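You operate a simulated robot arm through the tools that you are given. There is no shell and no other tool. Be economical: measure what you need, move in short steps, check, and stop when the job is done.

You run a simulated robot arm. Do the job below in one go: nothing can be reset, and whatever is moved stays where it is left.

TASK
Slide the STEEL tool set from the bench on to the orange cart and wind it down to RACK.
Fine: wind the top up to BENCH, open the yellow cart latch and shut it again once the set is on the cart; the red latch stays shut.
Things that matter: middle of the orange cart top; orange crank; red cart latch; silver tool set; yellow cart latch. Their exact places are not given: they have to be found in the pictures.

Only the result counts: the job must be done as asked and must still hold three seconds after the hand-in. Knocking over, shifting, dropping, spilling or breaking anything else fails it.

THE ROBOT
A 6-joint arm with a fingered hand on a trunk, on a base that drives. Base frame: it is fixed to the floor where the robot stands at the start and does not move with it; the origin is under the middle of the robot, x ahead of it, y to its left, z up. Units: mm, degrees, N and s.
With the tool pointing down near the work surface it reaches from about 240 to 560 mm from the robot's upright axis, wherever it stands. Its first joint turns from -166.0 to 166.0 degrees. Places, roughly: middle of the orange cart top [600, 200, 800]; orange crank [300, 100, 500]; red cart latch [400, 400, 800]; yellow cart latch [500, -100, 800]. Payload 3.1 kg.
Tool frame: the origin (TCP) lies between the finger pads and is the grasp point; the fingertips stand 22 mm ahead of it; z points along the fingers, y is the line along which they close. The gripper opens to 132 mm. The gripper's body begins 60 mm behind the TCP. The gripper is a hand of 4 fingers: y runs from the thumb to the fingers, the wrist lies at [0, 0, -218] in the tool frame.
Orientation is that of the tool frame in the base frame, as a unit quaternion [w, x, y, z]. With the fingers straight down and closing along the base's y, the tool's x points along the base's -x, its y along +y and its z along -z.

THE INTERFACE
- The arm moves only by the tool apply_moves. Its argument "series" is a list of rows, each an object (a shift or turn left out is 0) with "travel": the shift along the tool's x, y, z in mm, a list of three; "angular": the turn, a rotation vector about the tool's x, y, z in degrees, a list of three. In form: [{"travel": [dx, dy, dz], "angular": [rx, ry, rz]}, ...]. A call has 1 to 20 rows; each row shifts and turns the commanded pose from where the row before left it, along the tool's axes as they then stand. A row lasts 0.2 s, in which the tool goes at most 50 mm and 8.6 degrees; a call with a longer step from one row to the next is refused whole. A pose out of reach is approached as far as the arm can. The call stops where the force on the tool passes 40 N (or 10 N more than at its start, if that is more) or the arm is blocked; 0.2 s more then pass. In this call time passes only in rows, and 0.2 s behind the last. The reply holds the time, the measured pose of the TCP, the force on the tool along the base axes, the opening and the grip force, in the units named above and with some noise, with the torque about the TCP (base axes, N m) and any sound that the robot's microphone picked up.
- Cameras (640 x 400 px; columns grow to the right, rows downward): "scene" is now at [9.1, 118.9, 1643.2]; the picture's right is [-0.38, -0.93, 0.00], its down [-0.72, 0.29, -0.63] and it looks along [0.58, -0.24, -0.78] (base axes); focal length 258 px, centre (320, 200). "wrist" rides on the gripper at [53, -53, -84] in the tool frame; the picture's right is [0.71, 0.71, 0.00], its down [-0.53, 0.53, -0.67] and it looks along [-0.47, 0.47, 0.74] (tool axes); focal length 247 px, centre (320, 200).
- camera(camera): a new picture of that camera. No time passes.
- lift_body(by): slides the trunk up (or, below 0, down) by that many mm; the arm and the scene camera ride with it, the base frame stays. It gives what a move gives, with no picture.
- roll_base(legs): drives the robot by 1 to 6 legs, each [ahead, left, turn to the left] in mm, mm and degrees, along the robot's own axes; the way and the turn of a leg run together, so that a leg with both is an arc; at most 1500 mm and 180 degrees a leg. The arm and the cameras ride along, it lands a little off, and it stops where it bumps. It gives what a move gives.
- move_fingers(finger1, finger2, finger3, thumb_bend): sets how far each is bent, from 0 (flat) to 100 (curled in); at 30 the hand is open as for a grip, at 70 the pads meet at the TCP. One left out holds its place. A second passes; each finger stops where it meets its share of the squeeze, and holds until it gets a number again. It is the only way to open and close the hand. It gives what a move gives, with no picture; readings hold the bend of each and the force on the fingers (four entries, about 0 where the hand has none), thumb and palm.
- turn_head(pan, tilt): turns the head with the scene camera to pan (to the left, within 155 degrees either way) and tilt (down, from -29 to 69), counted from straight ahead of the robot. It gives what a move gives.
- measure_at(camera, pixels): for up to 12 pixels [column, row] of the newest picture of that camera ("zoom" is the newest enlarged one), the place [x, y, z] in the base frame of the surface seen there, good to about 2 mm. No time passes.
- zoom(camera, box): a new picture of the part [left, top, right, bottom] of that camera's present view, enlarged. No time passes.
- job_done(): hands the job in; it is judged then, once.

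Keep the steps short. Do not move on a guess: measure, check each grasp and each placing, and mend mistakes. In all there are 80 turns and 52 pictures (those below and enlarged ones count). Leave the gripper open and the arm clear of the work at the hand-in unless told otherwise, and finish with a single line.

The tools are called after ">>>" by a JSON object that holds its "op" and its "data". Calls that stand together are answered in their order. apply_moves: Moves the arm, as the interface text tells. Its arguments: {"type":"object","properties":{"series":{"type":"array"}},"required":["series"]} The other tools are called the same way: lift_body (by) slides the trunk up or down; move_fingers (finger1, finger2, finger3, thumb_bend) moves the fingers one by one; roll_base (legs) drives the base; turn_head (pan, tilt) turns the head that bears the scene camera; camera (camera) takes a picture; measure_at (camera, pixels) gives the place of the surface under pixels of a picture; zoom (camera, box) takes an enlarged picture of a part of a camera's view; job_done () hands the job in.

At the start:

```text
t: 0.0
ee_pos: [378.7, -154.9, 1233.6]
ee_rot: [0.0, 0.0, 1.0, 0.0]
force: [-0.2, -0.3, -0.1]
wrist_torque: [0.03, 0.02, 0.0]
grip_width: 132.1
finger_force: 0.0
shape: jaw
bend: [30.0, 30.0, 30.0, 30.0]
finger forces: [0.1, 0.1, 0.1, 0.0, 0.0, 0.1]
trunk travel left (down, up): [-325.0, 61.0]
robot x, y, heading: [2.5, 1.5, 0.1]
head pan, tilt: [-22.1, 51.3]
```

scene: 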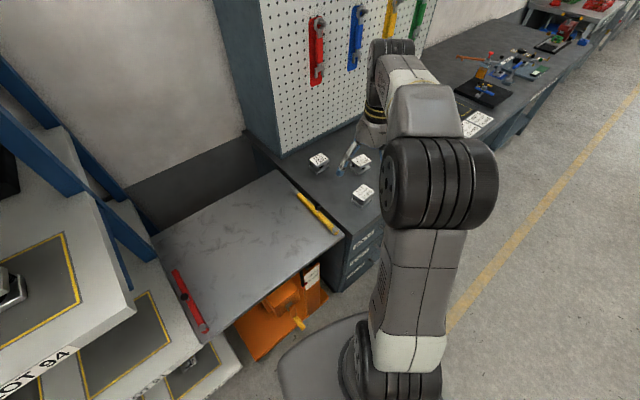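
wrist: 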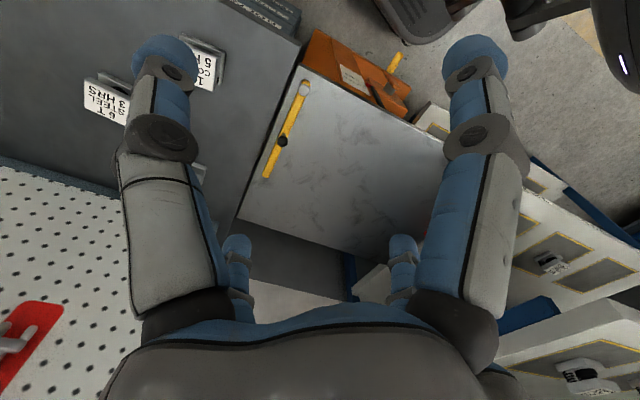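

I see the cart top in the middle with a red latch (left) and a yellow latch (right), and three labelled sets on the bench. I'll enlarge these areas to read the labels and the crank.

>>> {"op": "zoom", "data": {"camera": "scene", "box": [260, 120, 420, 240]}}

>>> {"op": "zoom", "data": {"camera": "scene", "box": [140, 160, 360, 370]}}

```text
3.33 times, centred on (340, 180) of scene
```

zoom: 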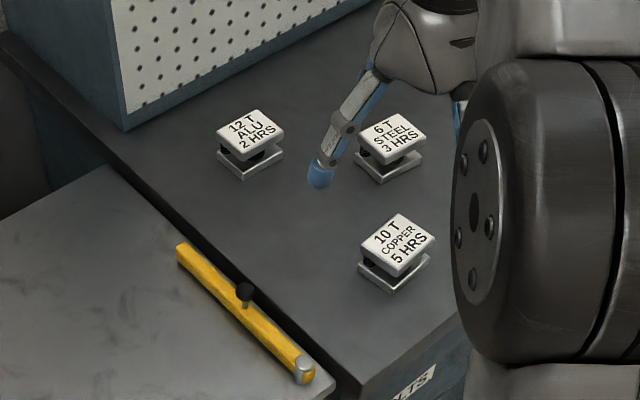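

```text
1.90 times, centred on (250, 265) of scene
```

zoom: 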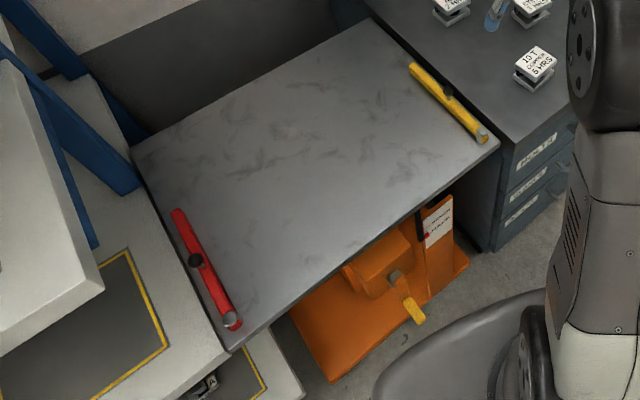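

The STEEL set is the middle-right block. I'll measure the latches, tops, crank and sets.

>>> {"op": "measure_at", "data": {"camera": "zoom", "pixels": [[413, 67], [448, 90], [482, 135], [180, 214], [195, 260], [232, 322], [300, 180], [368, 20], [395, 278], [413, 312], [440, 220], [495, 145]]}}

>>> {"op": "measure_at", "data": {"camera": "scene", "pixels": [[360, 163], [362, 172], [319, 160], [363, 192], [336, 190], [330, 150], [345, 225], [260, 170], [278, 165], [155, 235]]}}

```text
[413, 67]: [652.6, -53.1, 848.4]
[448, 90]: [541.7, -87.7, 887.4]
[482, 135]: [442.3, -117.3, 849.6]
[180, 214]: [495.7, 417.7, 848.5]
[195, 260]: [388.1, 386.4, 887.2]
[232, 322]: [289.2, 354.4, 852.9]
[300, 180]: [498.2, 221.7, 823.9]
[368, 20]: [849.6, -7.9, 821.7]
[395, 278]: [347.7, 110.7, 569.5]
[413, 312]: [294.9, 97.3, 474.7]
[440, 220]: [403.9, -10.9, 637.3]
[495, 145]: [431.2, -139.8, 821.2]
```

```text
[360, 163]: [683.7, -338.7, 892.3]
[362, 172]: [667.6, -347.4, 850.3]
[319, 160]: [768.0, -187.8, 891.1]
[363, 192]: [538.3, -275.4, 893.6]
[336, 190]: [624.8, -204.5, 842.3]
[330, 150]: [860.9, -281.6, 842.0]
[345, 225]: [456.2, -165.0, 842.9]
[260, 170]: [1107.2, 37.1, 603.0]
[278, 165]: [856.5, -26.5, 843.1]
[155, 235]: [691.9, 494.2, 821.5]
```

The cart is turned by about 17°; its top is at z≈822 and the bench at z≈842. Next I'll look closely at the crank and its scale label.

>>> {"op": "zoom", "data": {"camera": "scene", "box": [230, 250, 330, 360]}}

>>> {"op": "zoom", "data": {"camera": "scene", "box": [285, 255, 325, 295]}}

```text
3.64 times, centred on (280, 305) of scene
```

zoom: 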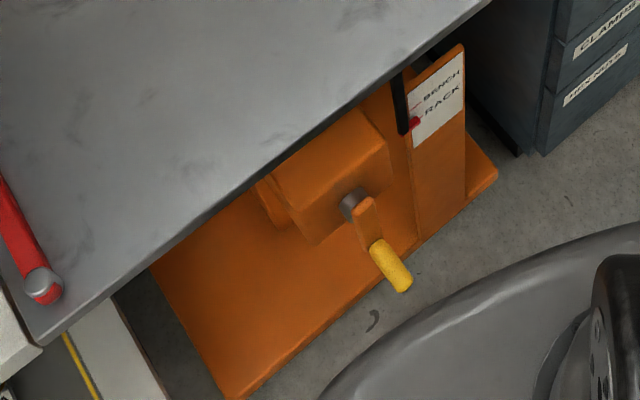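

```text
10.00 times, centred on (305, 275) of scene
```

zoom: 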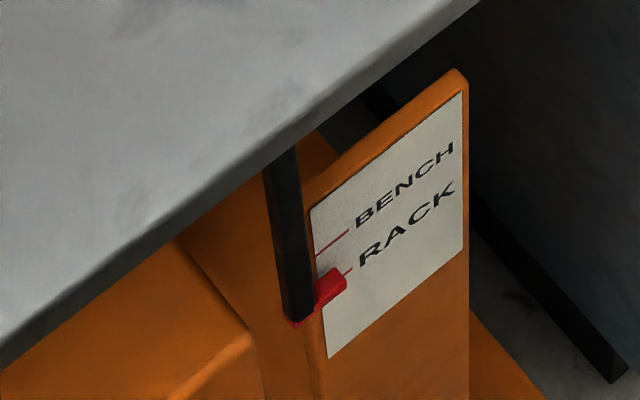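

The pointer is near RACK now. I'll measure the scale marks and pointer, then the crank parts.

>>> {"op": "measure_at", "data": {"camera": "zoom", "pixels": [[335, 243], [325, 250], [346, 272], [336, 280], [330, 300], [310, 300], [400, 190], [400, 240], [295, 250], [350, 130]]}}

>>> {"op": "zoom", "data": {"camera": "scene", "box": [275, 295, 305, 335]}}

```text
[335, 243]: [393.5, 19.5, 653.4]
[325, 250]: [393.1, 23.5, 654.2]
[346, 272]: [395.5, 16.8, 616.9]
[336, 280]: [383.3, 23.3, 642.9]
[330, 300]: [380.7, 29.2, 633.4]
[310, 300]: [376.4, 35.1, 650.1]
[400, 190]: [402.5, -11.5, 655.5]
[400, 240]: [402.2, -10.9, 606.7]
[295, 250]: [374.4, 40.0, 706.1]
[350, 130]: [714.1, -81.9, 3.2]
```

```text
10.00 times, centred on (290, 315) of scene
```

zoom: 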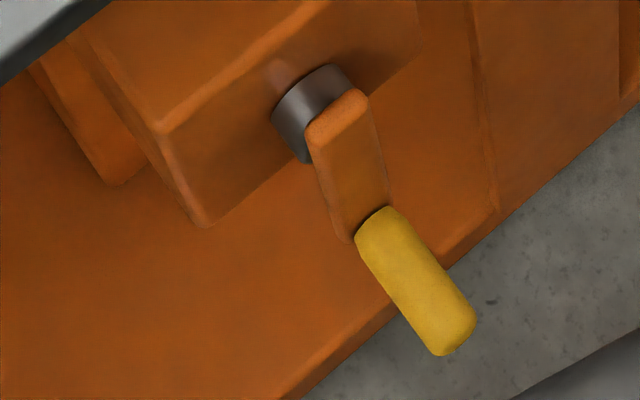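

>>> {"op": "measure_at", "data": {"camera": "zoom", "pixels": [[305, 85], [335, 110], [350, 150], [352, 220], [385, 220], [400, 260], [445, 320], [460, 335], [180, 180], [170, 118], [320, 150]]}}

```text
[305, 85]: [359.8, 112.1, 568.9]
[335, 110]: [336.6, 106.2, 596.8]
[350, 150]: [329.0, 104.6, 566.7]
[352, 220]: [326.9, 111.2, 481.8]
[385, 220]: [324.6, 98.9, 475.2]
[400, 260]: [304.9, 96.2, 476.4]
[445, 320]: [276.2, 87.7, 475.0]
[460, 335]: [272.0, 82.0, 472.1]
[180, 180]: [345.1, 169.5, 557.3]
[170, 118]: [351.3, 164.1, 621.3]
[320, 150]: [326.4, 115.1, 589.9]
```

I have the crank: its axis is near (335,107,~570), with the handle hanging at z≈465 and pointing at me. The robot needs to back off for that, so I'll look behind it first.

>>> {"op": "turn_head", "data": {"pan": 150, "tilt": 45}}

>>> {"op": "camera", "data": {"camera": "scene"}}

```text
t: 2.6
ee_pos: [379.1, -153.8, 1233.7]
ee_rot: [0.0, 0.0, 1.0, 0.0]
force: [0.9, 0.1, 0.3]
wrist_torque: [-0.01, -0.01, 0.01]
grip_width: 132.0
finger_force: 0.0
shape: jaw
bend: [30.0, 30.0, 30.0, 30.0]
finger forces: [0.0, 0.1, 0.0, 0.0, 0.0, 0.0]
trunk travel left (down, up): [-325.0, 61.0]
robot x, y, heading: [-4.3, 2.3, -0.2]
head pan, tilt: [150.0, 45.0]
```

```text
44 pictures are left
```

scene: 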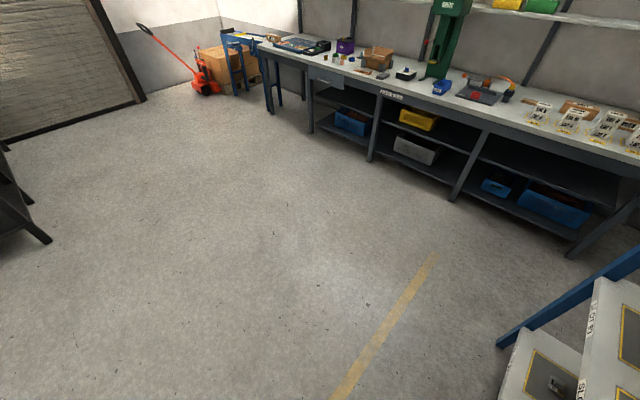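

It's clear behind. I'll back off, turn 17° to line up with the cart, and look ahead again.

>>> {"op": "roll_base", "data": {"legs": [[-260, -77, 0], [0, 0, 17]]}}

>>> {"op": "turn_head", "data": {"pan": 0, "tilt": 50}}

>>> {"op": "camera", "data": {"camera": "scene"}}

```text
t: 5.5
ee_pos: [150.5, -113.0, 1234.1]
ee_rot: [0.0, -0.149, 0.989, 0.0]
force: [0.4, 1.0, -0.3]
wrist_torque: [-0.01, 0.02, 0.0]
grip_width: 131.8
finger_force: 0.0
shape: jaw
bend: [30.0, 30.0, 30.0, 30.0]
finger forces: [0.0, 0.0, 0.0, 0.1, 0.1, 0.0]
trunk travel left (down, up): [-325.0, 61.0]
robot x, y, heading: [-260.2, -81.0, 17.1]
head pan, tilt: [150.0, 45.0]
```

```text
t: 7.8
ee_pos: [151.1, -113.4, 1232.8]
ee_rot: [0.0, -0.149, 0.989, 0.0]
force: [-0.2, -0.1, 0.0]
wrist_torque: [-0.02, 0.02, 0.03]
grip_width: 132.0
finger_force: 0.1
shape: jaw
bend: [30.0, 30.0, 30.0, 30.0]
finger forces: [0.0, 0.1, 0.1, 0.0, 0.0, 0.1]
trunk travel left (down, up): [-325.0, 61.0]
robot x, y, heading: [-253.6, -77.9, 17.1]
head pan, tilt: [0.0, 50.0]
```

```text
43 pictures are left
```

scene: 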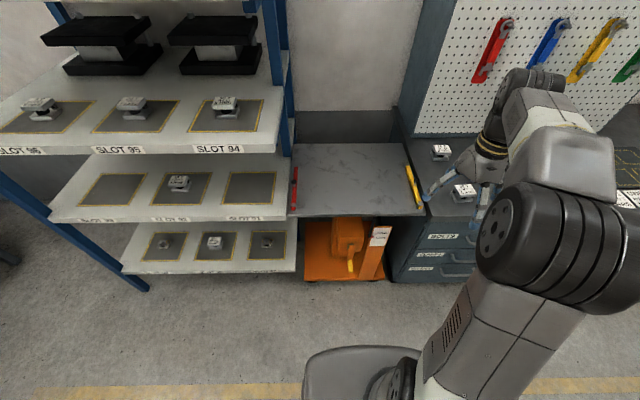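

Good view. I'll enlarge the crank and measure it again.

>>> {"op": "zoom", "data": {"camera": "scene", "box": [300, 210, 400, 285]}}

>>> {"op": "measure_at", "data": {"camera": "zoom", "pixels": [[310, 250], [320, 300], [328, 350], [325, 365], [335, 380], [480, 200], [505, 175], [300, 150], [225, 150]]}}

```text
5.33 times, centred on (350, 248) of scene
```

zoom: 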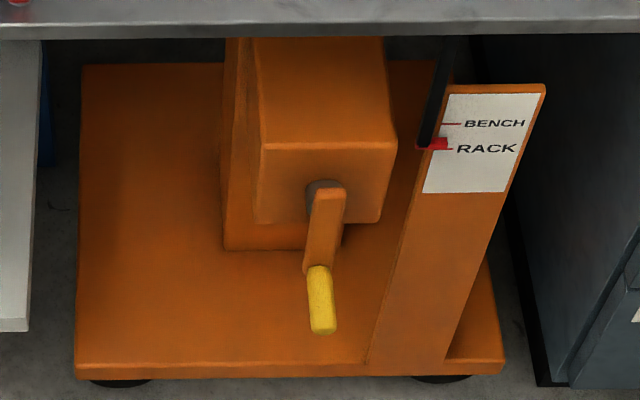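

```text
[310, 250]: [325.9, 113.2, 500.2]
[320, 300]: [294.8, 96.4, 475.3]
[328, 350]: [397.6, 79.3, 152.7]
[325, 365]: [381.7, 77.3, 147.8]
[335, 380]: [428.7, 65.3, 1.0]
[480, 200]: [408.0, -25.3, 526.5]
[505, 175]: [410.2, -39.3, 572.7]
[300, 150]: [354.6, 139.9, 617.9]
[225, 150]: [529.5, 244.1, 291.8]
```

>>> {"op": "measure_at", "data": {"camera": "zoom", "pixels": [[322, 186], [316, 183], [326, 210], [340, 200], [313, 262], [323, 270], [308, 300], [333, 310], [321, 325], [322, 333], [383, 200], [255, 200]]}}

```text
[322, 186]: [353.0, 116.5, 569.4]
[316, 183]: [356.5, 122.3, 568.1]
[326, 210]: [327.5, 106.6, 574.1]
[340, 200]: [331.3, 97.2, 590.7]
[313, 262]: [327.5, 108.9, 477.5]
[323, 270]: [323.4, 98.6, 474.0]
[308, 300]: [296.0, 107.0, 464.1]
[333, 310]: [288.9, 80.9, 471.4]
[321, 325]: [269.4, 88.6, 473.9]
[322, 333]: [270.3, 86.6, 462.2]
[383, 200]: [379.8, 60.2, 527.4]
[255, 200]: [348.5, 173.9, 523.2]
```

The handle's middle is at about (295,96,463) with its axis along the cart's depth, and the hub is directly above it. I'll lower the trunk, move out and tip the hand level, facing the crank.

>>> {"op": "lift_body", "data": {"by": -300}}

>>> {"op": "apply_moves", "data": {"series": [{"travel": [-30, 40, 0]}, {"travel": [-30, 40, 0]}, {"travel": [-30, 40, 0]}, {"travel": [-30, 38, 0]}, {"angular": [0, -8.5, 0]}, {"angular": [0, -8.5, 0]}, {"angular": [0, -8.5, 0]}, {"angular": [0, -8.5, 0]}, {"angular": [0, -8.5, 0]}, {"angular": [0, -8.5, 0]}, {"angular": [0, -8.5, 0]}, {"angular": [0, -8.5, 0]}, {"angular": [0, -8.5, 0]}, {"angular": [0, -8.5, 0]}, {"angular": [0, -5, 0]}]}}

```text
t: 10.8
ee_pos: [150.9, -113.9, 931.6]
ee_rot: [0.0, -0.148, 0.989, 0.0]
force: [-0.5, -0.3, 0.4]
wrist_torque: [-0.01, 0.0, 0.01]
grip_width: 132.0
finger_force: 0.0
shape: jaw
bend: [30.0, 30.0, 30.0, 30.0]
finger forces: [0.1, 0.1, 0.0, 0.1, 0.1, 0.0]
trunk travel left (down, up): [-25.0, 361.0]
robot x, y, heading: [-253.4, -80.7, 17.3]
head pan, tilt: [0.0, 50.0]
```

```text
t: 14.0
ee_pos: [220.5, 71.8, 931.8]
ee_rot: [0.7, -0.105, 0.699, 0.105]
force: [-0.4, 0.0, -0.9]
wrist_torque: [-0.02, 0.02, 0.03]
grip_width: 132.0
finger_force: 0.0
shape: jaw
bend: [30.0, 30.0, 30.0, 30.0]
finger forces: [0.0, 0.1, 0.1, 0.0, 0.1, 0.0]
trunk travel left (down, up): [-25.0, 361.0]
robot x, y, heading: [-255.7, -78.5, 17.2]
head pan, tilt: [0.0, 50.0]
```

The hand is level at u≈232, v≈4. I'll go down in front of the handle to z≈463 and take a wrist picture.

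>>> {"op": "apply_moves", "data": {"series": [{"travel": [46.8, 0, 0]}, {"travel": [46.8, 0, 0]}, {"travel": [46.8, 0, 0]}, {"travel": [46.8, 0, 0]}, {"travel": [46.8, 0, 0]}, {"travel": [46.8, 0, 0]}, {"travel": [46.8, 0, 0]}, {"travel": [46.8, 0, 0]}, {"travel": [46.8, 0, 0]}, {"travel": [46.8, 0, 0]}]}}

>>> {"op": "camera", "data": {"camera": "wrist"}}

>>> {"op": "zoom", "data": {"camera": "scene", "box": [280, 200, 440, 300]}}

```text
t: 16.2
ee_pos: [218.8, 72.4, 469.0]
ee_rot: [0.698, -0.105, 0.7, 0.105]
force: [0.0, -0.4, -1.2]
wrist_torque: [0.02, 0.02, -0.01]
grip_width: 131.8
finger_force: 0.0
shape: jaw
bend: [30.0, 30.0, 30.0, 30.0]
finger forces: [0.0, 0.0, 0.1, 0.0, 0.1, 0.1]
out of reach, approached as far as the arm can: row 10
trunk travel left (down, up): [-25.0, 361.0]
robot x, y, heading: [-258.5, -77.8, 17.2]
head pan, tilt: [0.0, 50.0]
```

```text
41 pictures are left
```

wrist: 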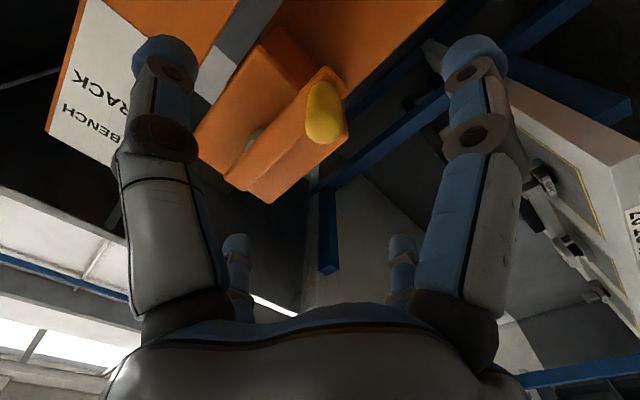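

```text
4.00 times, centred on (360, 250) of scene
```

zoom: 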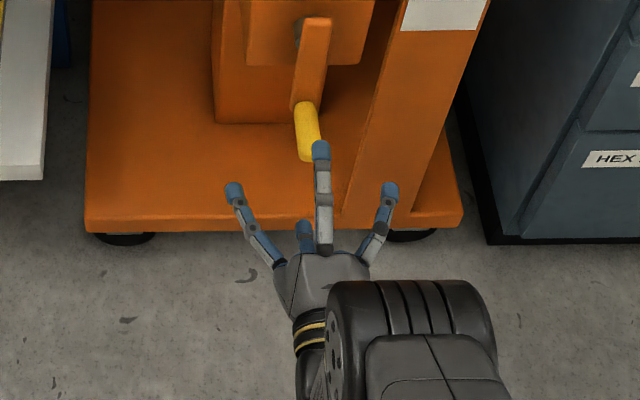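

All four fingers sit around the axis like a claw, which suits the handle. Trunk must go down a little more. First I'll measure the crank geometry in the wrist picture.

>>> {"op": "measure_at", "data": {"camera": "wrist", "pixels": [[330, 118], [318, 115], [340, 118], [268, 190], [252, 190], [300, 140], [255, 140], [245, 135], [232, 155], [325, 88], [345, 140], [330, 152]]}}

>>> {"op": "lift_body", "data": {"by": -24}}

```text
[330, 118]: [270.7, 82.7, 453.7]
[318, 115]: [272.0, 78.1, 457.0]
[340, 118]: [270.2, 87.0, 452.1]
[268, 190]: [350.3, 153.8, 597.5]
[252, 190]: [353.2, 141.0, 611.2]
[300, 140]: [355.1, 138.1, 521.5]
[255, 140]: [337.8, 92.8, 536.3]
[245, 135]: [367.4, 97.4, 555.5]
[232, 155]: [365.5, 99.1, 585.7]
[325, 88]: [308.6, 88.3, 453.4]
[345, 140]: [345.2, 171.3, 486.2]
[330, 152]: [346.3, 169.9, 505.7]
```

```text
t: 16.9
ee_pos: [219.1, 72.7, 447.7]
ee_rot: [0.698, -0.106, 0.7, 0.105]
force: [1.6, -0.4, -0.3]
wrist_torque: [0.0, -0.04, 0.02]
grip_width: 131.7
finger_force: 0.0
shape: jaw
bend: [30.0, 30.0, 30.0, 30.0]
finger forces: [0.0, 0.0, 0.0, 0.0, 0.0, 0.1]
trunk travel left (down, up): [-1.0, 385.0]
robot x, y, heading: [-254.4, -80.2, 17.1]
head pan, tilt: [0.0, 50.0]
```

The hub axis is at about z 553, the handle at z 464, v≈4, radius ≈90. I'll rise about 16 mm and advance around the handle.

>>> {"op": "apply_moves", "data": {"series": [{"travel": [-16, -1.5, 0]}, {"travel": [0, 0, 25]}, {"travel": [0, 0, 25]}, {"travel": [0, 0, 24]}]}}

>>> {"op": "camera", "data": {"camera": "wrist"}}

```text
t: 17.9
ee_pos: [289.3, 93.6, 466.5]
ee_rot: [0.698, -0.104, 0.701, 0.104]
force: [-0.2, 0.1, -0.7]
wrist_torque: [0.03, -0.01, -0.01]
grip_width: 132.0
finger_force: 0.0
shape: jaw
bend: [30.0, 30.0, 30.0, 30.0]
finger forces: [0.0, 0.0, 0.0, 0.0, 0.0, 0.0]
out of reach, approached as far as the arm can: row 4
trunk travel left (down, up): [-1.0, 385.0]
robot x, y, heading: [-256.7, -81.2, 17.1]
head pan, tilt: [0.0, 50.0]
```

```text
39 pictures are left
```

wrist: 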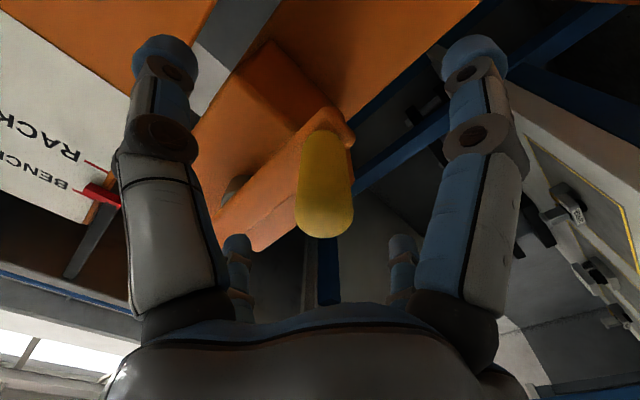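

The reach is at its limit here. I'll pull the hand back, drive the base 70 mm closer and check.

>>> {"op": "apply_moves", "data": {"series": [{"travel": [0, 0, -40]}, {"travel": [0, 0, -30]}]}}

>>> {"op": "roll_base", "data": {"legs": [[70, 0, 0]]}}

```text
t: 18.5
ee_pos: [221.5, 71.5, 466.8]
ee_rot: [0.698, -0.107, 0.7, 0.106]
force: [-0.4, 0.0, -0.1]
wrist_torque: [0.01, -0.01, 0.0]
grip_width: 131.8
finger_force: 0.1
shape: jaw
bend: [30.0, 30.0, 30.0, 30.0]
finger forces: [0.1, 0.0, 0.1, 0.0, 0.1, 0.1]
trunk travel left (down, up): [-1.0, 385.0]
robot x, y, heading: [-258.1, -78.6, 17.2]
head pan, tilt: [0.0, 50.0]
```

```text
t: 19.5
ee_pos: [288.3, 93.1, 466.4]
ee_rot: [0.698, -0.106, 0.701, 0.105]
force: [1.2, 0.5, -0.1]
wrist_torque: [0.01, -0.01, 0.01]
grip_width: 131.7
finger_force: 0.0
shape: jaw
bend: [30.0, 30.0, 30.0, 30.0]
finger forces: [0.1, 0.0, 0.0, 0.1, 0.0, 0.0]
trunk travel left (down, up): [-1.0, 385.0]
robot x, y, heading: [-194.2, -58.6, 17.3]
head pan, tilt: [0.0, 50.0]
```

TCP is now at u≈303, v≈5, z≈466, around the handle. I'll drop 2 mm and close the fingers.

>>> {"op": "apply_moves", "data": {"series": [{"travel": [2, -0.5, 2]}]}}

>>> {"op": "move_fingers", "data": {"finger1": 64, "finger2": 64, "finger3": 64, "thumb_bend": 64}}

>>> {"op": "camera", "data": {"camera": "wrist"}}

```text
t: 19.9
ee_pos: [289.6, 92.9, 465.5]
ee_rot: [0.698, -0.106, 0.7, 0.106]
force: [0.8, 0.6, 0.7]
wrist_torque: [0.01, -0.02, 0.01]
grip_width: 132.0
finger_force: 0.1
shape: jaw
bend: [30.0, 30.0, 30.0, 30.0]
finger forces: [0.0, 0.0, 0.1, 0.1, 0.0, 0.1]
trunk travel left (down, up): [-1.0, 385.0]
robot x, y, heading: [-191.1, -54.2, 17.3]
head pan, tilt: [0.0, 50.0]
```

```text
t: 20.9
ee_pos: [290.4, 93.5, 465.3]
ee_rot: [0.698, -0.106, 0.7, 0.105]
force: [0.4, -0.8, 0.1]
wrist_torque: [-0.02, 0.02, -0.01]
grip_width: 12.0
finger_force: 1.9
shape: fingers
bend: [62.0, 64.0, 64.0, 63.0]
finger forces: [1.6, 0.1, 0.1, 0.0, 1.5, 0.1]
trunk travel left (down, up): [-1.0, 385.0]
robot x, y, heading: [-187.8, -55.5, 17.2]
head pan, tilt: [0.0, 50.0]
```

```text
38 pictures are left
```

wrist: 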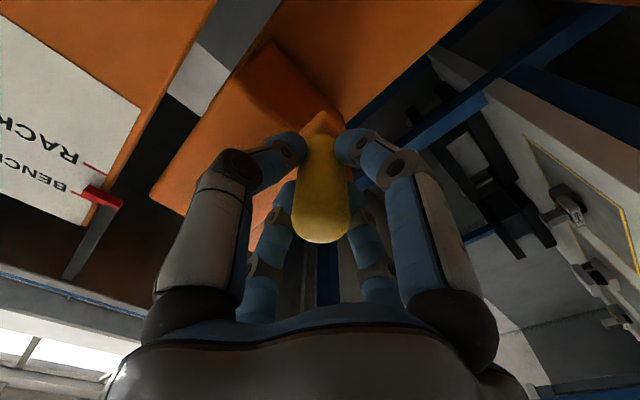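

Finger 1 and the thumb touch the handle. I'll squeeze all four.

>>> {"op": "move_fingers", "data": {"finger1": 72, "finger2": 72, "finger3": 72, "thumb_bend": 72}}

```text
t: 21.9
ee_pos: [290.6, 93.2, 464.3]
ee_rot: [0.698, -0.106, 0.7, 0.106]
force: [3.0, -0.7, -0.6]
wrist_torque: [0.0, 0.05, -0.04]
grip_width: 10.3
finger_force: 13.3
shape: fingers
bend: [62.0, 65.0, 66.0, 64.0]
finger forces: [6.6, 5.4, 5.1, 0.0, 8.8, 0.0]
trunk travel left (down, up): [-1.0, 385.0]
robot x, y, heading: [-187.3, -54.9, 17.6]
head pan, tilt: [0.0, 50.0]
```

All four fingers hold. I'll try a first 30° turn clockwise (toward the left) and watch the force.

>>> {"op": "apply_moves", "data": {"series": [{"travel": [-1.35, 15.45, 0]}, {"travel": [-4.0, 15.0, 0]}, {"travel": [-6.55, 14.06, 0]}]}}

>>> {"op": "zoom", "data": {"camera": "scene", "box": [270, 210, 430, 310]}}

```text
t: 22.7
ee_pos: [276.9, 134.9, 478.1]
ee_rot: [0.698, -0.106, 0.7, 0.105]
force: [-1.1, -2.7, -1.2]
wrist_torque: [-0.02, 0.01, -0.02]
grip_width: 10.2
finger_force: 14.1
shape: fingers
bend: [62.0, 65.0, 66.0, 65.0]
finger forces: [7.2, 5.7, 5.3, 0.0, 9.6, 0.0]
trunk travel left (down, up): [-1.0, 385.0]
robot x, y, heading: [-187.7, -54.9, 17.0]
head pan, tilt: [0.0, 50.0]
```

```text
4.00 times, centred on (350, 260) of scene
```

zoom: 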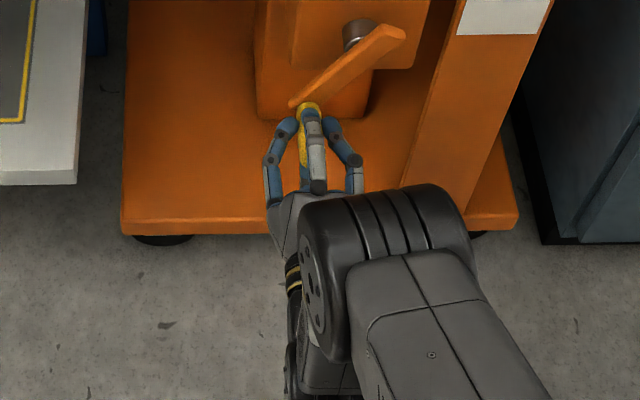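

The crank turns freely. I'll carry on up to 90° and check.

>>> {"op": "apply_moves", "data": {"series": [{"travel": [-8.9, 12.71, 0]}, {"travel": [-10.97, 10.97, 0]}, {"travel": [-12.71, 8.9, 0]}, {"travel": [-14.06, 6.55, 0]}, {"travel": [-14.99, 4.02, 0]}, {"travel": [-15.45, 1.35, 0]}]}}

>>> {"op": "zoom", "data": {"camera": "scene", "box": [270, 190, 430, 290]}}

```text
t: 24.1
ee_pos: [264.3, 176.6, 554.3]
ee_rot: [0.697, -0.105, 0.702, 0.105]
force: [-3.7, -8.3, -3.7]
wrist_torque: [-0.07, 0.1, -0.22]
grip_width: 10.4
finger_force: 15.5
shape: fingers
bend: [62.0, 65.0, 66.0, 64.0]
finger forces: [8.0, 5.1, 5.1, 0.1, 11.7, 0.0]
trunk travel left (down, up): [-1.0, 385.0]
robot x, y, heading: [-192.9, -57.1, 17.2]
head pan, tilt: [0.0, 50.0]
```

```text
4.00 times, centred on (350, 240) of scene
```

zoom: 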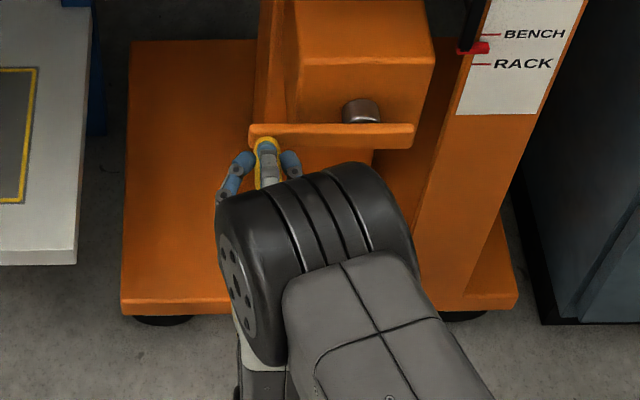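

Clockwise raises it: the pointer went up. I'll measure the cart top and bench heights.

>>> {"op": "camera", "data": {"camera": "scene"}}

>>> {"op": "measure_at", "data": {"camera": "scene", "pixels": [[350, 180], [380, 190], [330, 170], [440, 180], [450, 200], [320, 195]]}}

>>> {"op": "measure_at", "data": {"camera": "zoom", "pixels": [[472, 47], [480, 42], [490, 34], [480, 65], [500, 80]]}}

```text
35 pictures are left
```

scene: 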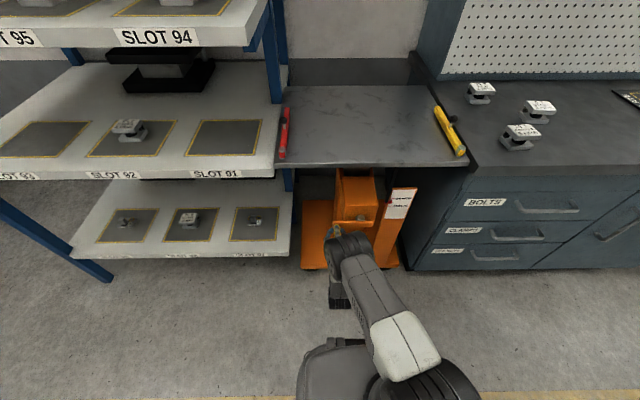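

```text
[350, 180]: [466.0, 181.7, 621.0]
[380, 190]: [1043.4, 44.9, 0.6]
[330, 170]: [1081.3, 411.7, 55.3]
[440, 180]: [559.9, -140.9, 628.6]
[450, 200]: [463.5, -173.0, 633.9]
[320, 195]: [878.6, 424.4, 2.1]
```

```text
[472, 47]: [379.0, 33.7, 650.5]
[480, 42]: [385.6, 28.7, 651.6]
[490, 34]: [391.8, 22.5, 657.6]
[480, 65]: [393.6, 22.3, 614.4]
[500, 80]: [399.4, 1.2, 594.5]
```

>>> {"op": "measure_at", "data": {"camera": "scene", "pixels": [[350, 120], [380, 140], [330, 100], [470, 160], [500, 165], [320, 140], [420, 155], [230, 135], [100, 140]]}}

```text
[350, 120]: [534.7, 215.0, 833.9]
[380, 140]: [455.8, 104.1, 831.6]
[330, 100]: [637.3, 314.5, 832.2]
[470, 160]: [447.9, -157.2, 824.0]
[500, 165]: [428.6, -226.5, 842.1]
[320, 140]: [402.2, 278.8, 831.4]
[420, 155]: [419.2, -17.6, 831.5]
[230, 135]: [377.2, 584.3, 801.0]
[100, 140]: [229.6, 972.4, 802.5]
```

Each quarter turn gives about 10 mm: top now at 832, bench at 842, rack shelf at 802. Another quarter turn reaches BENCH.

>>> {"op": "apply_moves", "data": {"series": [{"travel": [-15.45, -1.35, 0]}, {"travel": [-14.99, -4.02, 0]}, {"travel": [-14.06, -6.55, 0]}, {"travel": [-12.71, -8.9, 0]}, {"travel": [-10.97, -10.97, 0]}, {"travel": [-8.9, -12.71, 0]}, {"travel": [-6.55, -14.06, 0]}, {"travel": [-4.02, -14.99, 0]}, {"travel": [-1.35, -15.45, 0]}]}}

>>> {"op": "camera", "data": {"camera": "scene"}}

>>> {"op": "measure_at", "data": {"camera": "scene", "pixels": [[350, 120], [380, 140], [330, 100], [320, 140], [410, 150], [500, 165], [500, 110], [465, 175], [390, 110]]}}

>>> {"op": "zoom", "data": {"camera": "scene", "box": [370, 180, 430, 220]}}

```text
t: 26.1
ee_pos: [291.4, 94.8, 642.6]
ee_rot: [0.698, -0.106, 0.7, 0.106]
force: [-5.9, 0.9, -10.8]
wrist_torque: [-0.08, 0.28, 0.02]
grip_width: 10.8
finger_force: 14.0
shape: fingers
bend: [62.0, 64.0, 66.0, 65.0]
finger forces: [9.6, 5.8, 4.4, 0.0, 8.6, 0.1]
trunk travel left (down, up): [-1.0, 385.0]
robot x, y, heading: [-188.3, -57.0, 17.3]
head pan, tilt: [0.0, 50.0]
```

```text
34 pictures are left
```

scene: 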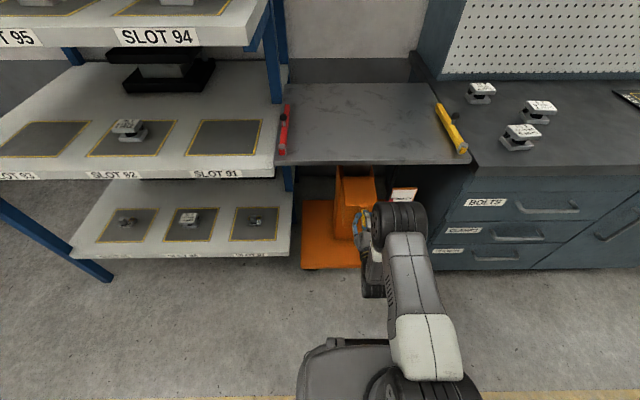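

```text
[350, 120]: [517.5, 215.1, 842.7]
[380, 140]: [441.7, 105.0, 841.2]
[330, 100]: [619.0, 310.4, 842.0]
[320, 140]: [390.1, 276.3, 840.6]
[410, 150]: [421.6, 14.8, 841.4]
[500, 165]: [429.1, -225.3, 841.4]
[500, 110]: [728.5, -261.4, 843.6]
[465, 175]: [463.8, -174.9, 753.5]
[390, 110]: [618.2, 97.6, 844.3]
```

```text
10.00 times, centred on (400, 200) of scene
```

zoom: 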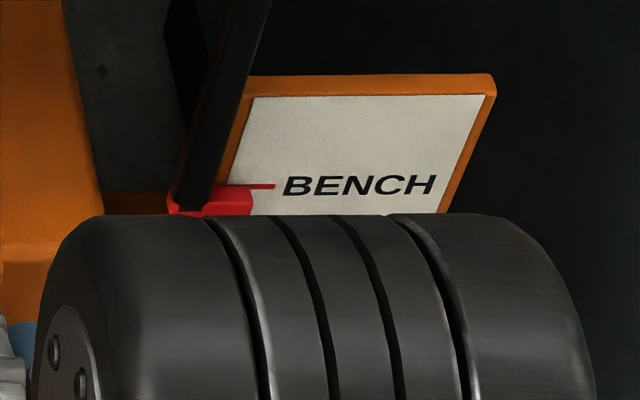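

The cart top is level with the bench at about 842. I'll release the handle and back away, then check it holds.

>>> {"op": "move_fingers", "data": {"finger1": 30, "finger2": 30, "finger3": 30, "thumb_bend": 30}}

>>> {"op": "apply_moves", "data": {"series": [{"travel": [0, 0, -40]}, {"travel": [0, 0, -40]}]}}

>>> {"op": "zoom", "data": {"camera": "scene", "box": [280, 80, 480, 205]}}

>>> {"op": "measure_at", "data": {"camera": "zoom", "pixels": [[300, 120], [450, 180], [400, 230], [150, 200], [600, 260], [500, 90], [547, 113], [582, 210], [520, 110], [560, 190], [5, 170], [30, 90]]}}

```text
t: 27.1
ee_pos: [291.7, 93.9, 642.7]
ee_rot: [0.698, -0.107, 0.7, 0.106]
force: [0.1, 0.4, 0.7]
wrist_torque: [0.0, 0.0, -0.01]
grip_width: 87.4
finger_force: 0.1
shape: fingers
bend: [30.0, 30.0, 30.0, 30.0]
finger forces: [0.0, 0.0, 0.0, 0.0, 0.1, 0.0]
trunk travel left (down, up): [-1.0, 385.0]
robot x, y, heading: [-184.7, -57.8, 17.2]
head pan, tilt: [0.0, 50.0]
```

```text
t: 27.7
ee_pos: [218.3, 70.9, 644.2]
ee_rot: [0.697, -0.105, 0.701, 0.105]
force: [0.3, 0.1, -0.3]
wrist_torque: [0.0, -0.01, 0.06]
grip_width: 87.2
finger_force: 0.0
shape: fingers
bend: [30.0, 30.0, 30.0, 30.0]
finger forces: [0.1, 0.0, 0.0, 0.0, 0.0, 0.0]
trunk travel left (down, up): [-1.0, 385.0]
robot x, y, heading: [-189.1, -56.3, 17.0]
head pan, tilt: [0.0, 50.0]
```

```text
3.20 times, centred on (380, 142) of scene
```

zoom: 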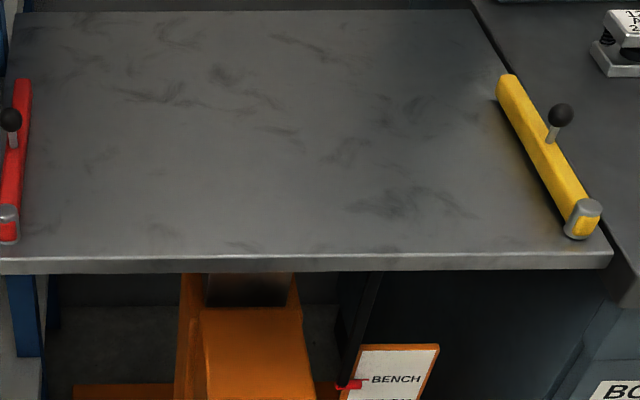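

```text
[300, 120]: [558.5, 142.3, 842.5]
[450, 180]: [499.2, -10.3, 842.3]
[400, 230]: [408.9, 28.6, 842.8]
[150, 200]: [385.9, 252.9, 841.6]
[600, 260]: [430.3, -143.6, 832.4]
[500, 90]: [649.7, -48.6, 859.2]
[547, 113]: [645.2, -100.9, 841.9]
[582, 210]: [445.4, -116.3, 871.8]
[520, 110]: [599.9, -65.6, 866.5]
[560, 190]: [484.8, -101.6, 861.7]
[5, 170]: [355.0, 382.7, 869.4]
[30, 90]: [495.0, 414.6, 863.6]
```

The height holds. Next is the yellow latch: the pivot is the silver cap at (445,-116) and the knob is near the bar's middle. I'll measure the robot's own base to see how close I can stand.

>>> {"op": "measure_at", "data": {"camera": "scene", "pixels": [[350, 343], [335, 341], [390, 345], [305, 370], [470, 258], [540, 205], [350, 375]]}}

>>> {"op": "measure_at", "data": {"camera": "zoom", "pixels": [[560, 112], [560, 120], [552, 138], [508, 80], [590, 225]]}}

```text
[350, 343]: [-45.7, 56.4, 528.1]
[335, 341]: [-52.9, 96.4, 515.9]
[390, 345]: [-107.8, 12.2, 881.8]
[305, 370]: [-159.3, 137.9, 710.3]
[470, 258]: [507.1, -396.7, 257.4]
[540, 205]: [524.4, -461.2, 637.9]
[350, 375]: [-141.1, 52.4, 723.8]
```

```text
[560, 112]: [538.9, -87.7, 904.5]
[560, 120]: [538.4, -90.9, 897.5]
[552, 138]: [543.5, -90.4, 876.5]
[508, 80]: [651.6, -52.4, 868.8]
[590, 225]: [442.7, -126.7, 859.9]
```

I'll raise the trunk fully and turn the hand to point down before driving.

>>> {"op": "lift_body", "data": {"by": 350}}

>>> {"op": "apply_moves", "data": {"series": [{"angular": [0, 8.5, 0]}, {"angular": [0, 8.5, 0]}, {"angular": [0, 8.5, 0]}, {"angular": [0, 8.5, 0]}, {"angular": [0, 8.5, 0]}, {"angular": [0, 8.5, 0]}, {"angular": [0, 8.5, 0]}, {"angular": [0, 8.5, 0]}, {"angular": [0, 8.5, 0]}, {"angular": [0, 8.5, 0]}, {"angular": [0, 5, 0]}]}}

>>> {"op": "roll_base", "data": {"legs": [[0, -262, 0], [230, 0, 0]]}}

>>> {"op": "turn_head", "data": {"pan": 0, "tilt": 62}}

>>> {"op": "camera", "data": {"camera": "scene"}}

```text
t: 31.1
ee_pos: [218.0, 70.9, 993.8]
ee_rot: [0.696, -0.106, 0.702, 0.105]
force: [-0.9, 0.8, 0.8]
wrist_torque: [-0.01, 0.01, -0.02]
grip_width: 87.5
finger_force: 0.0
shape: fingers
bend: [30.0, 30.0, 30.0, 30.0]
finger forces: [0.1, 0.0, 0.1, 0.0, 0.1, 0.1]
trunk travel left (down, up): [-351.0, 35.0]
robot x, y, heading: [-188.4, -55.0, 17.1]
head pan, tilt: [0.0, 50.0]
```

```text
t: 33.5
ee_pos: [218.2, 70.7, 992.7]
ee_rot: [-0.003, -0.148, 0.989, -0.001]
force: [-0.3, -0.8, -1.1]
wrist_torque: [0.0, 0.01, 0.01]
grip_width: 87.6
finger_force: 0.1
shape: fingers
bend: [30.0, 30.0, 30.0, 30.0]
finger forces: [0.0, 0.1, 0.0, 0.1, 0.0, 0.0]
trunk travel left (down, up): [-351.0, 35.0]
robot x, y, heading: [-191.3, -58.8, 17.3]
head pan, tilt: [0.0, 50.0]
```

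```text
t: 36.8
ee_pos: [515.7, -111.5, 992.2]
ee_rot: [-0.004, -0.149, 0.989, 0.0]
force: [0.9, -0.3, -0.1]
wrist_torque: [0.01, 0.01, 0.0]
grip_width: 87.7
finger_force: 0.1
shape: fingers
bend: [30.0, 30.0, 30.0, 30.0]
finger forces: [0.1, 0.0, 0.0, 0.0, 0.0, 0.0]
trunk travel left (down, up): [-351.0, 35.0]
robot x, y, heading: [107.7, -239.2, 17.0]
head pan, tilt: [0.0, 50.0]
```

```text
t: 37.5
ee_pos: [516.4, -110.6, 992.8]
ee_rot: [-0.002, -0.148, 0.989, -0.001]
force: [0.2, 0.0, 0.4]
wrist_torque: [0.01, 0.01, 0.03]
grip_width: 87.7
finger_force: 0.0
shape: fingers
bend: [30.0, 30.0, 30.0, 30.0]
finger forces: [0.0, 0.0, 0.0, 0.0, 0.0, 0.0]
trunk travel left (down, up): [-351.0, 35.0]
robot x, y, heading: [111.6, -237.9, 16.8]
head pan, tilt: [0.0, 62.0]
```

```text
31 pictures are left
```

scene: 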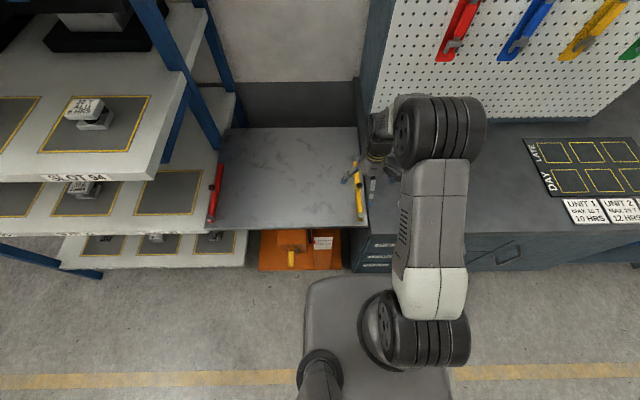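

Base front edge is visible near (340,280). I'll measure it and the wrist view of the latch.

>>> {"op": "measure_at", "data": {"camera": "scene", "pixels": [[330, 280], [350, 276], [312, 300], [380, 240], [362, 262], [400, 270], [356, 165], [358, 215]]}}

>>> {"op": "camera", "data": {"camera": "wrist"}}

```text
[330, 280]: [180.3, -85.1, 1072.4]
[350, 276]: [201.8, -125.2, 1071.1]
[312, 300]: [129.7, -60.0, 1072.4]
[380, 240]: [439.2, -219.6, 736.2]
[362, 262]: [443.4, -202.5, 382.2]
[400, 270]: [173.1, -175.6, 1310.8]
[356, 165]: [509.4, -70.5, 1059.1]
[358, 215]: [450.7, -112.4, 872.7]
```

```text
30 pictures are left
```

wrist: 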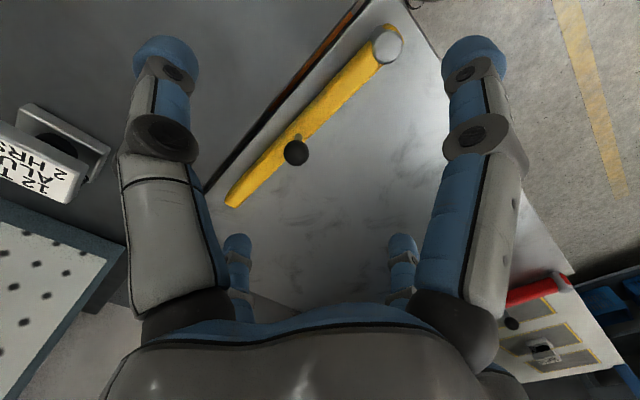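

>>> {"op": "measure_at", "data": {"camera": "wrist", "pixels": [[296, 153], [290, 147], [302, 158], [298, 138], [388, 45], [232, 195], [320, 110], [335, 200]]}}

```text
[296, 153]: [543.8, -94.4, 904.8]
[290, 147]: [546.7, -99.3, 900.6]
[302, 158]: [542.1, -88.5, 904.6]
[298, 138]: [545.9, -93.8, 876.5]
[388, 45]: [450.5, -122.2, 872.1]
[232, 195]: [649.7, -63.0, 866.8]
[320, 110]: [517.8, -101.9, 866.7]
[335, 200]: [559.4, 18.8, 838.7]
```

The knob's at about (544,-92,897). I'll drive 75 mm closer, so that bench and cart middle are both in reach, then look again from the wrist.

>>> {"op": "roll_base", "data": {"legs": [[75, 0, 0]]}}

>>> {"op": "apply_moves", "data": {"series": [{"travel": [30, 0, 0]}, {"travel": [18, 0, 0]}]}}

>>> {"op": "camera", "data": {"camera": "wrist"}}

```text
t: 38.5
ee_pos: [576.5, -93.4, 990.9]
ee_rot: [-0.006, -0.148, 0.989, -0.001]
force: [-0.3, -0.2, -0.2]
wrist_torque: [-0.01, 0.03, 0.0]
grip_width: 87.6
finger_force: 0.0
shape: fingers
bend: [30.0, 30.0, 30.0, 30.0]
finger forces: [0.0, 0.1, 0.1, 0.0, 0.1, 0.1]
trunk travel left (down, up): [-351.0, 35.0]
robot x, y, heading: [166.1, -224.7, 17.1]
head pan, tilt: [0.0, 62.0]
```

```text
t: 39.1
ee_pos: [526.8, -108.7, 992.8]
ee_rot: [-0.002, -0.148, 0.989, 0.0]
force: [-0.3, 0.1, 0.4]
wrist_torque: [0.04, -0.03, -0.01]
grip_width: 87.6
finger_force: 0.0
shape: fingers
bend: [30.0, 30.0, 30.0, 30.0]
finger forces: [0.0, 0.1, 0.1, 0.0, 0.0, 0.0]
trunk travel left (down, up): [-351.0, 35.0]
robot x, y, heading: [168.5, -220.3, 17.0]
head pan, tilt: [0.0, 62.0]
```

```text
29 pictures are left
```

wrist: 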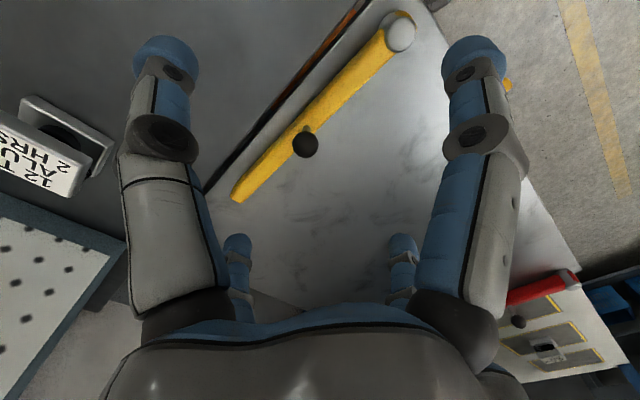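

>>> {"op": "measure_at", "data": {"camera": "wrist", "pixels": [[305, 144], [300, 138], [310, 150], [309, 130], [400, 32], [236, 195]]}}

```text
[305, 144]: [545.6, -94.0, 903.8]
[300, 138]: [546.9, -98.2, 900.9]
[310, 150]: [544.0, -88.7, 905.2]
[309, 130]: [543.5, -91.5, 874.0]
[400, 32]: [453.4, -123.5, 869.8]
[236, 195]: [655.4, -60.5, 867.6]
```

I'll move over the knob (22 mm forward, 10 mm left) and down to z≈899.

>>> {"op": "apply_moves", "data": {"series": [{"travel": [-22, 10, 0]}, {"travel": [0, 0, 45]}, {"travel": [0, 0, 49]}]}}

>>> {"op": "camera", "data": {"camera": "wrist"}}

```text
t: 39.9
ee_pos: [546.4, -93.2, 897.2]
ee_rot: [-0.003, -0.148, 0.989, 0.0]
force: [0.1, 0.3, -0.3]
wrist_torque: [0.04, -0.01, 0.0]
grip_width: 87.5
finger_force: 0.0
shape: fingers
bend: [30.0, 30.0, 30.0, 30.0]
finger forces: [0.2, 0.0, 0.0, 0.0, 0.1, 0.0]
trunk travel left (down, up): [-351.0, 35.0]
robot x, y, heading: [162.5, -218.7, 17.5]
head pan, tilt: [0.0, 62.0]
```

```text
28 pictures are left
```

wrist: 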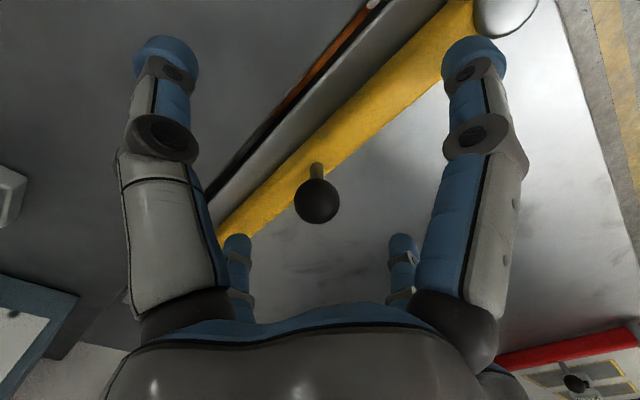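

The knob is right at the picture centre, which is the TCP. Closing the fingers on it.

>>> {"op": "move_fingers", "data": {"finger1": 70, "finger2": 70, "finger3": 70, "thumb_bend": 70}}

```text
t: 40.9
ee_pos: [546.2, -92.8, 899.3]
ee_rot: [-0.004, -0.148, 0.989, 0.001]
force: [1.8, 0.7, -3.0]
wrist_torque: [-0.03, 0.0, 0.0]
grip_width: 0.2
finger_force: 3.4
shape: fingers
bend: [69.0, 67.0, 66.0, 69.0]
finger forces: [0.0, 2.0, 3.3, 0.1, 2.1, 0.1]
trunk travel left (down, up): [-351.0, 35.0]
robot x, y, heading: [168.7, -218.8, 17.5]
head pan, tilt: [0.0, 62.0]
```

Held. I'll try swinging the latch inward a little about its pivot and watch the force.

>>> {"op": "apply_moves", "data": {"series": [{"travel": [0.1, 4.4, 0]}, {"travel": [0.3, 4.4, 0]}]}}

>>> {"op": "camera", "data": {"camera": "wrist"}}

```text
t: 41.5
ee_pos: [542.2, -85.3, 899.2]
ee_rot: [-0.004, -0.149, 0.989, 0.0]
force: [2.8, -1.2, -4.0]
wrist_torque: [0.02, 0.0, 0.06]
grip_width: 0.0
finger_force: 4.5
shape: fingers
bend: [69.0, 68.0, 66.0, 69.0]
finger forces: [0.8, 2.3, 3.3, 0.1, 2.5, 0.0]
trunk travel left (down, up): [-351.0, 35.0]
robot x, y, heading: [166.6, -223.2, 17.2]
head pan, tilt: [0.0, 62.0]
```

```text
27 pictures are left
```

wrist: 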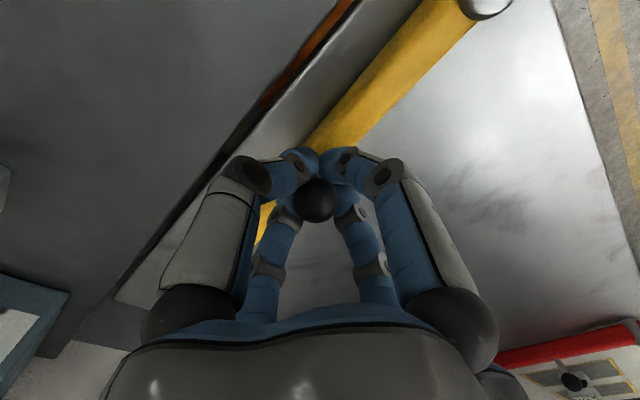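

It swings inward freely. I'll carry it around to about 85°.

>>> {"op": "apply_moves", "data": {"series": [{"travel": [3.1, 17.5, 0]}, {"travel": [6.1, 16.7, 0]}, {"travel": [8.8, 15.4, 0]}, {"travel": [11.5, 13.6, 0]}, {"travel": [13.6, 11.5, 0]}, {"travel": [15.4, 8.8, 0]}, {"travel": [16.7, 6.1, 0]}, {"travel": [17.5, 3.1, 0]}]}}

>>> {"op": "zoom", "data": {"camera": "scene", "box": [190, 110, 510, 310]}}

```text
t: 43.3
ee_pos: [426.3, -22.6, 899.8]
ee_rot: [-0.003, -0.148, 0.989, 0.0]
force: [1.4, -6.3, -5.2]
wrist_torque: [-0.06, -0.06, 0.08]
grip_width: 3.4
finger_force: 5.1
shape: fingers
bend: [66.0, 68.0, 69.0, 67.0]
finger forces: [3.4, 1.0, 1.1, 0.0, 5.9, 0.0]
trunk travel left (down, up): [-351.0, 35.0]
robot x, y, heading: [164.3, -222.7, 17.0]
head pan, tilt: [0.0, 62.0]
```

```text
2.00 times, centred on (350, 210) of scene
```

zoom: 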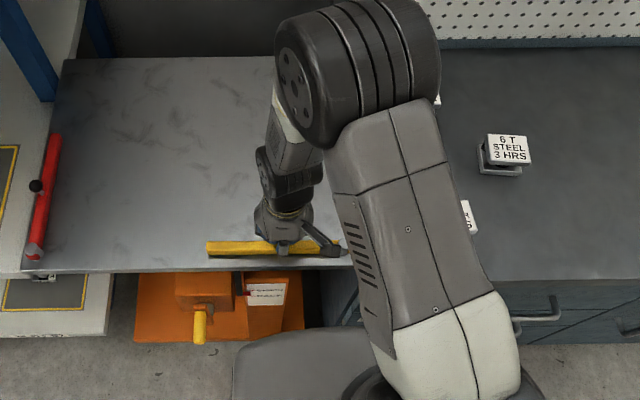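

The yellow latch is now open along the front edge. I'll release, rise, and move above the STEEL set.

>>> {"op": "move_fingers", "data": {"finger1": 30, "finger2": 30, "finger3": 30, "thumb_bend": 30}}

>>> {"op": "apply_moves", "data": {"series": [{"travel": [0, 0, -45]}, {"travel": [0, 0, -45]}, {"travel": [0, 0, -30]}, {"travel": [-17, -40, 0]}, {"travel": [-17, -40, 0]}, {"travel": [-17, -40, 0]}, {"travel": [-17, -40, 0]}, {"travel": [-17, -40, 0]}, {"travel": [-17, -40, 0]}, {"travel": [-17, -40, 0]}, {"travel": [-15, -40, 0]}, {"travel": [0, -38, 0]}]}}

>>> {"op": "camera", "data": {"camera": "wrist"}}

>>> {"op": "zoom", "data": {"camera": "scene", "box": [190, 110, 510, 310]}}

```text
t: 44.3
ee_pos: [426.3, -21.6, 899.2]
ee_rot: [-0.003, -0.148, 0.989, 0.0]
force: [0.0, 0.1, -0.1]
wrist_torque: [-0.01, 0.01, 0.0]
grip_width: 87.7
finger_force: 0.0
shape: fingers
bend: [30.0, 30.0, 30.0, 30.0]
finger forces: [0.0, 0.0, 0.1, 0.0, 0.0, 0.1]
trunk travel left (down, up): [-351.0, 35.0]
robot x, y, heading: [168.2, -223.0, 17.1]
head pan, tilt: [0.0, 62.0]
```

```text
t: 46.9
ee_pos: [659.9, -327.0, 1018.4]
ee_rot: [-0.003, -0.148, 0.989, -0.001]
force: [0.6, 0.3, 0.3]
wrist_torque: [0.02, -0.01, 0.02]
grip_width: 87.4
finger_force: 0.0
shape: fingers
bend: [30.0, 30.0, 30.0, 30.0]
finger forces: [0.0, 0.1, 0.0, 0.0, 0.0, 0.0]
trunk travel left (down, up): [-351.0, 35.0]
robot x, y, heading: [164.6, -224.0, 16.9]
head pan, tilt: [0.0, 62.0]
```

```text
25 pictures are left
```

wrist: 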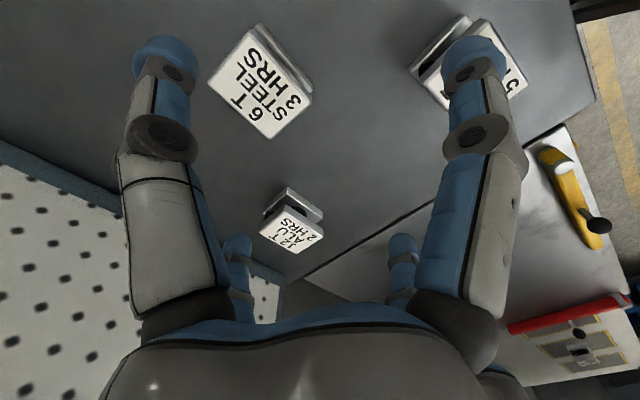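

```text
2.00 times, centred on (350, 210) of scene
```

zoom: 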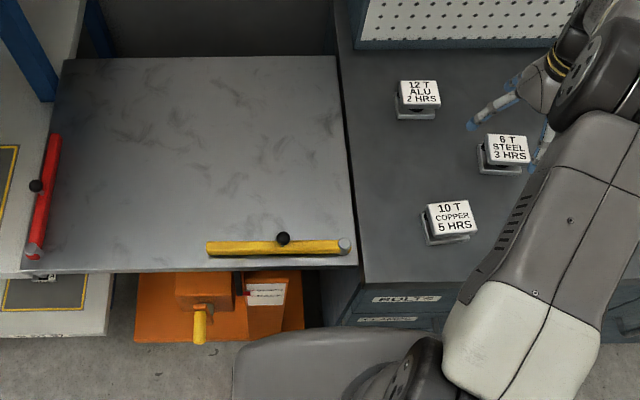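

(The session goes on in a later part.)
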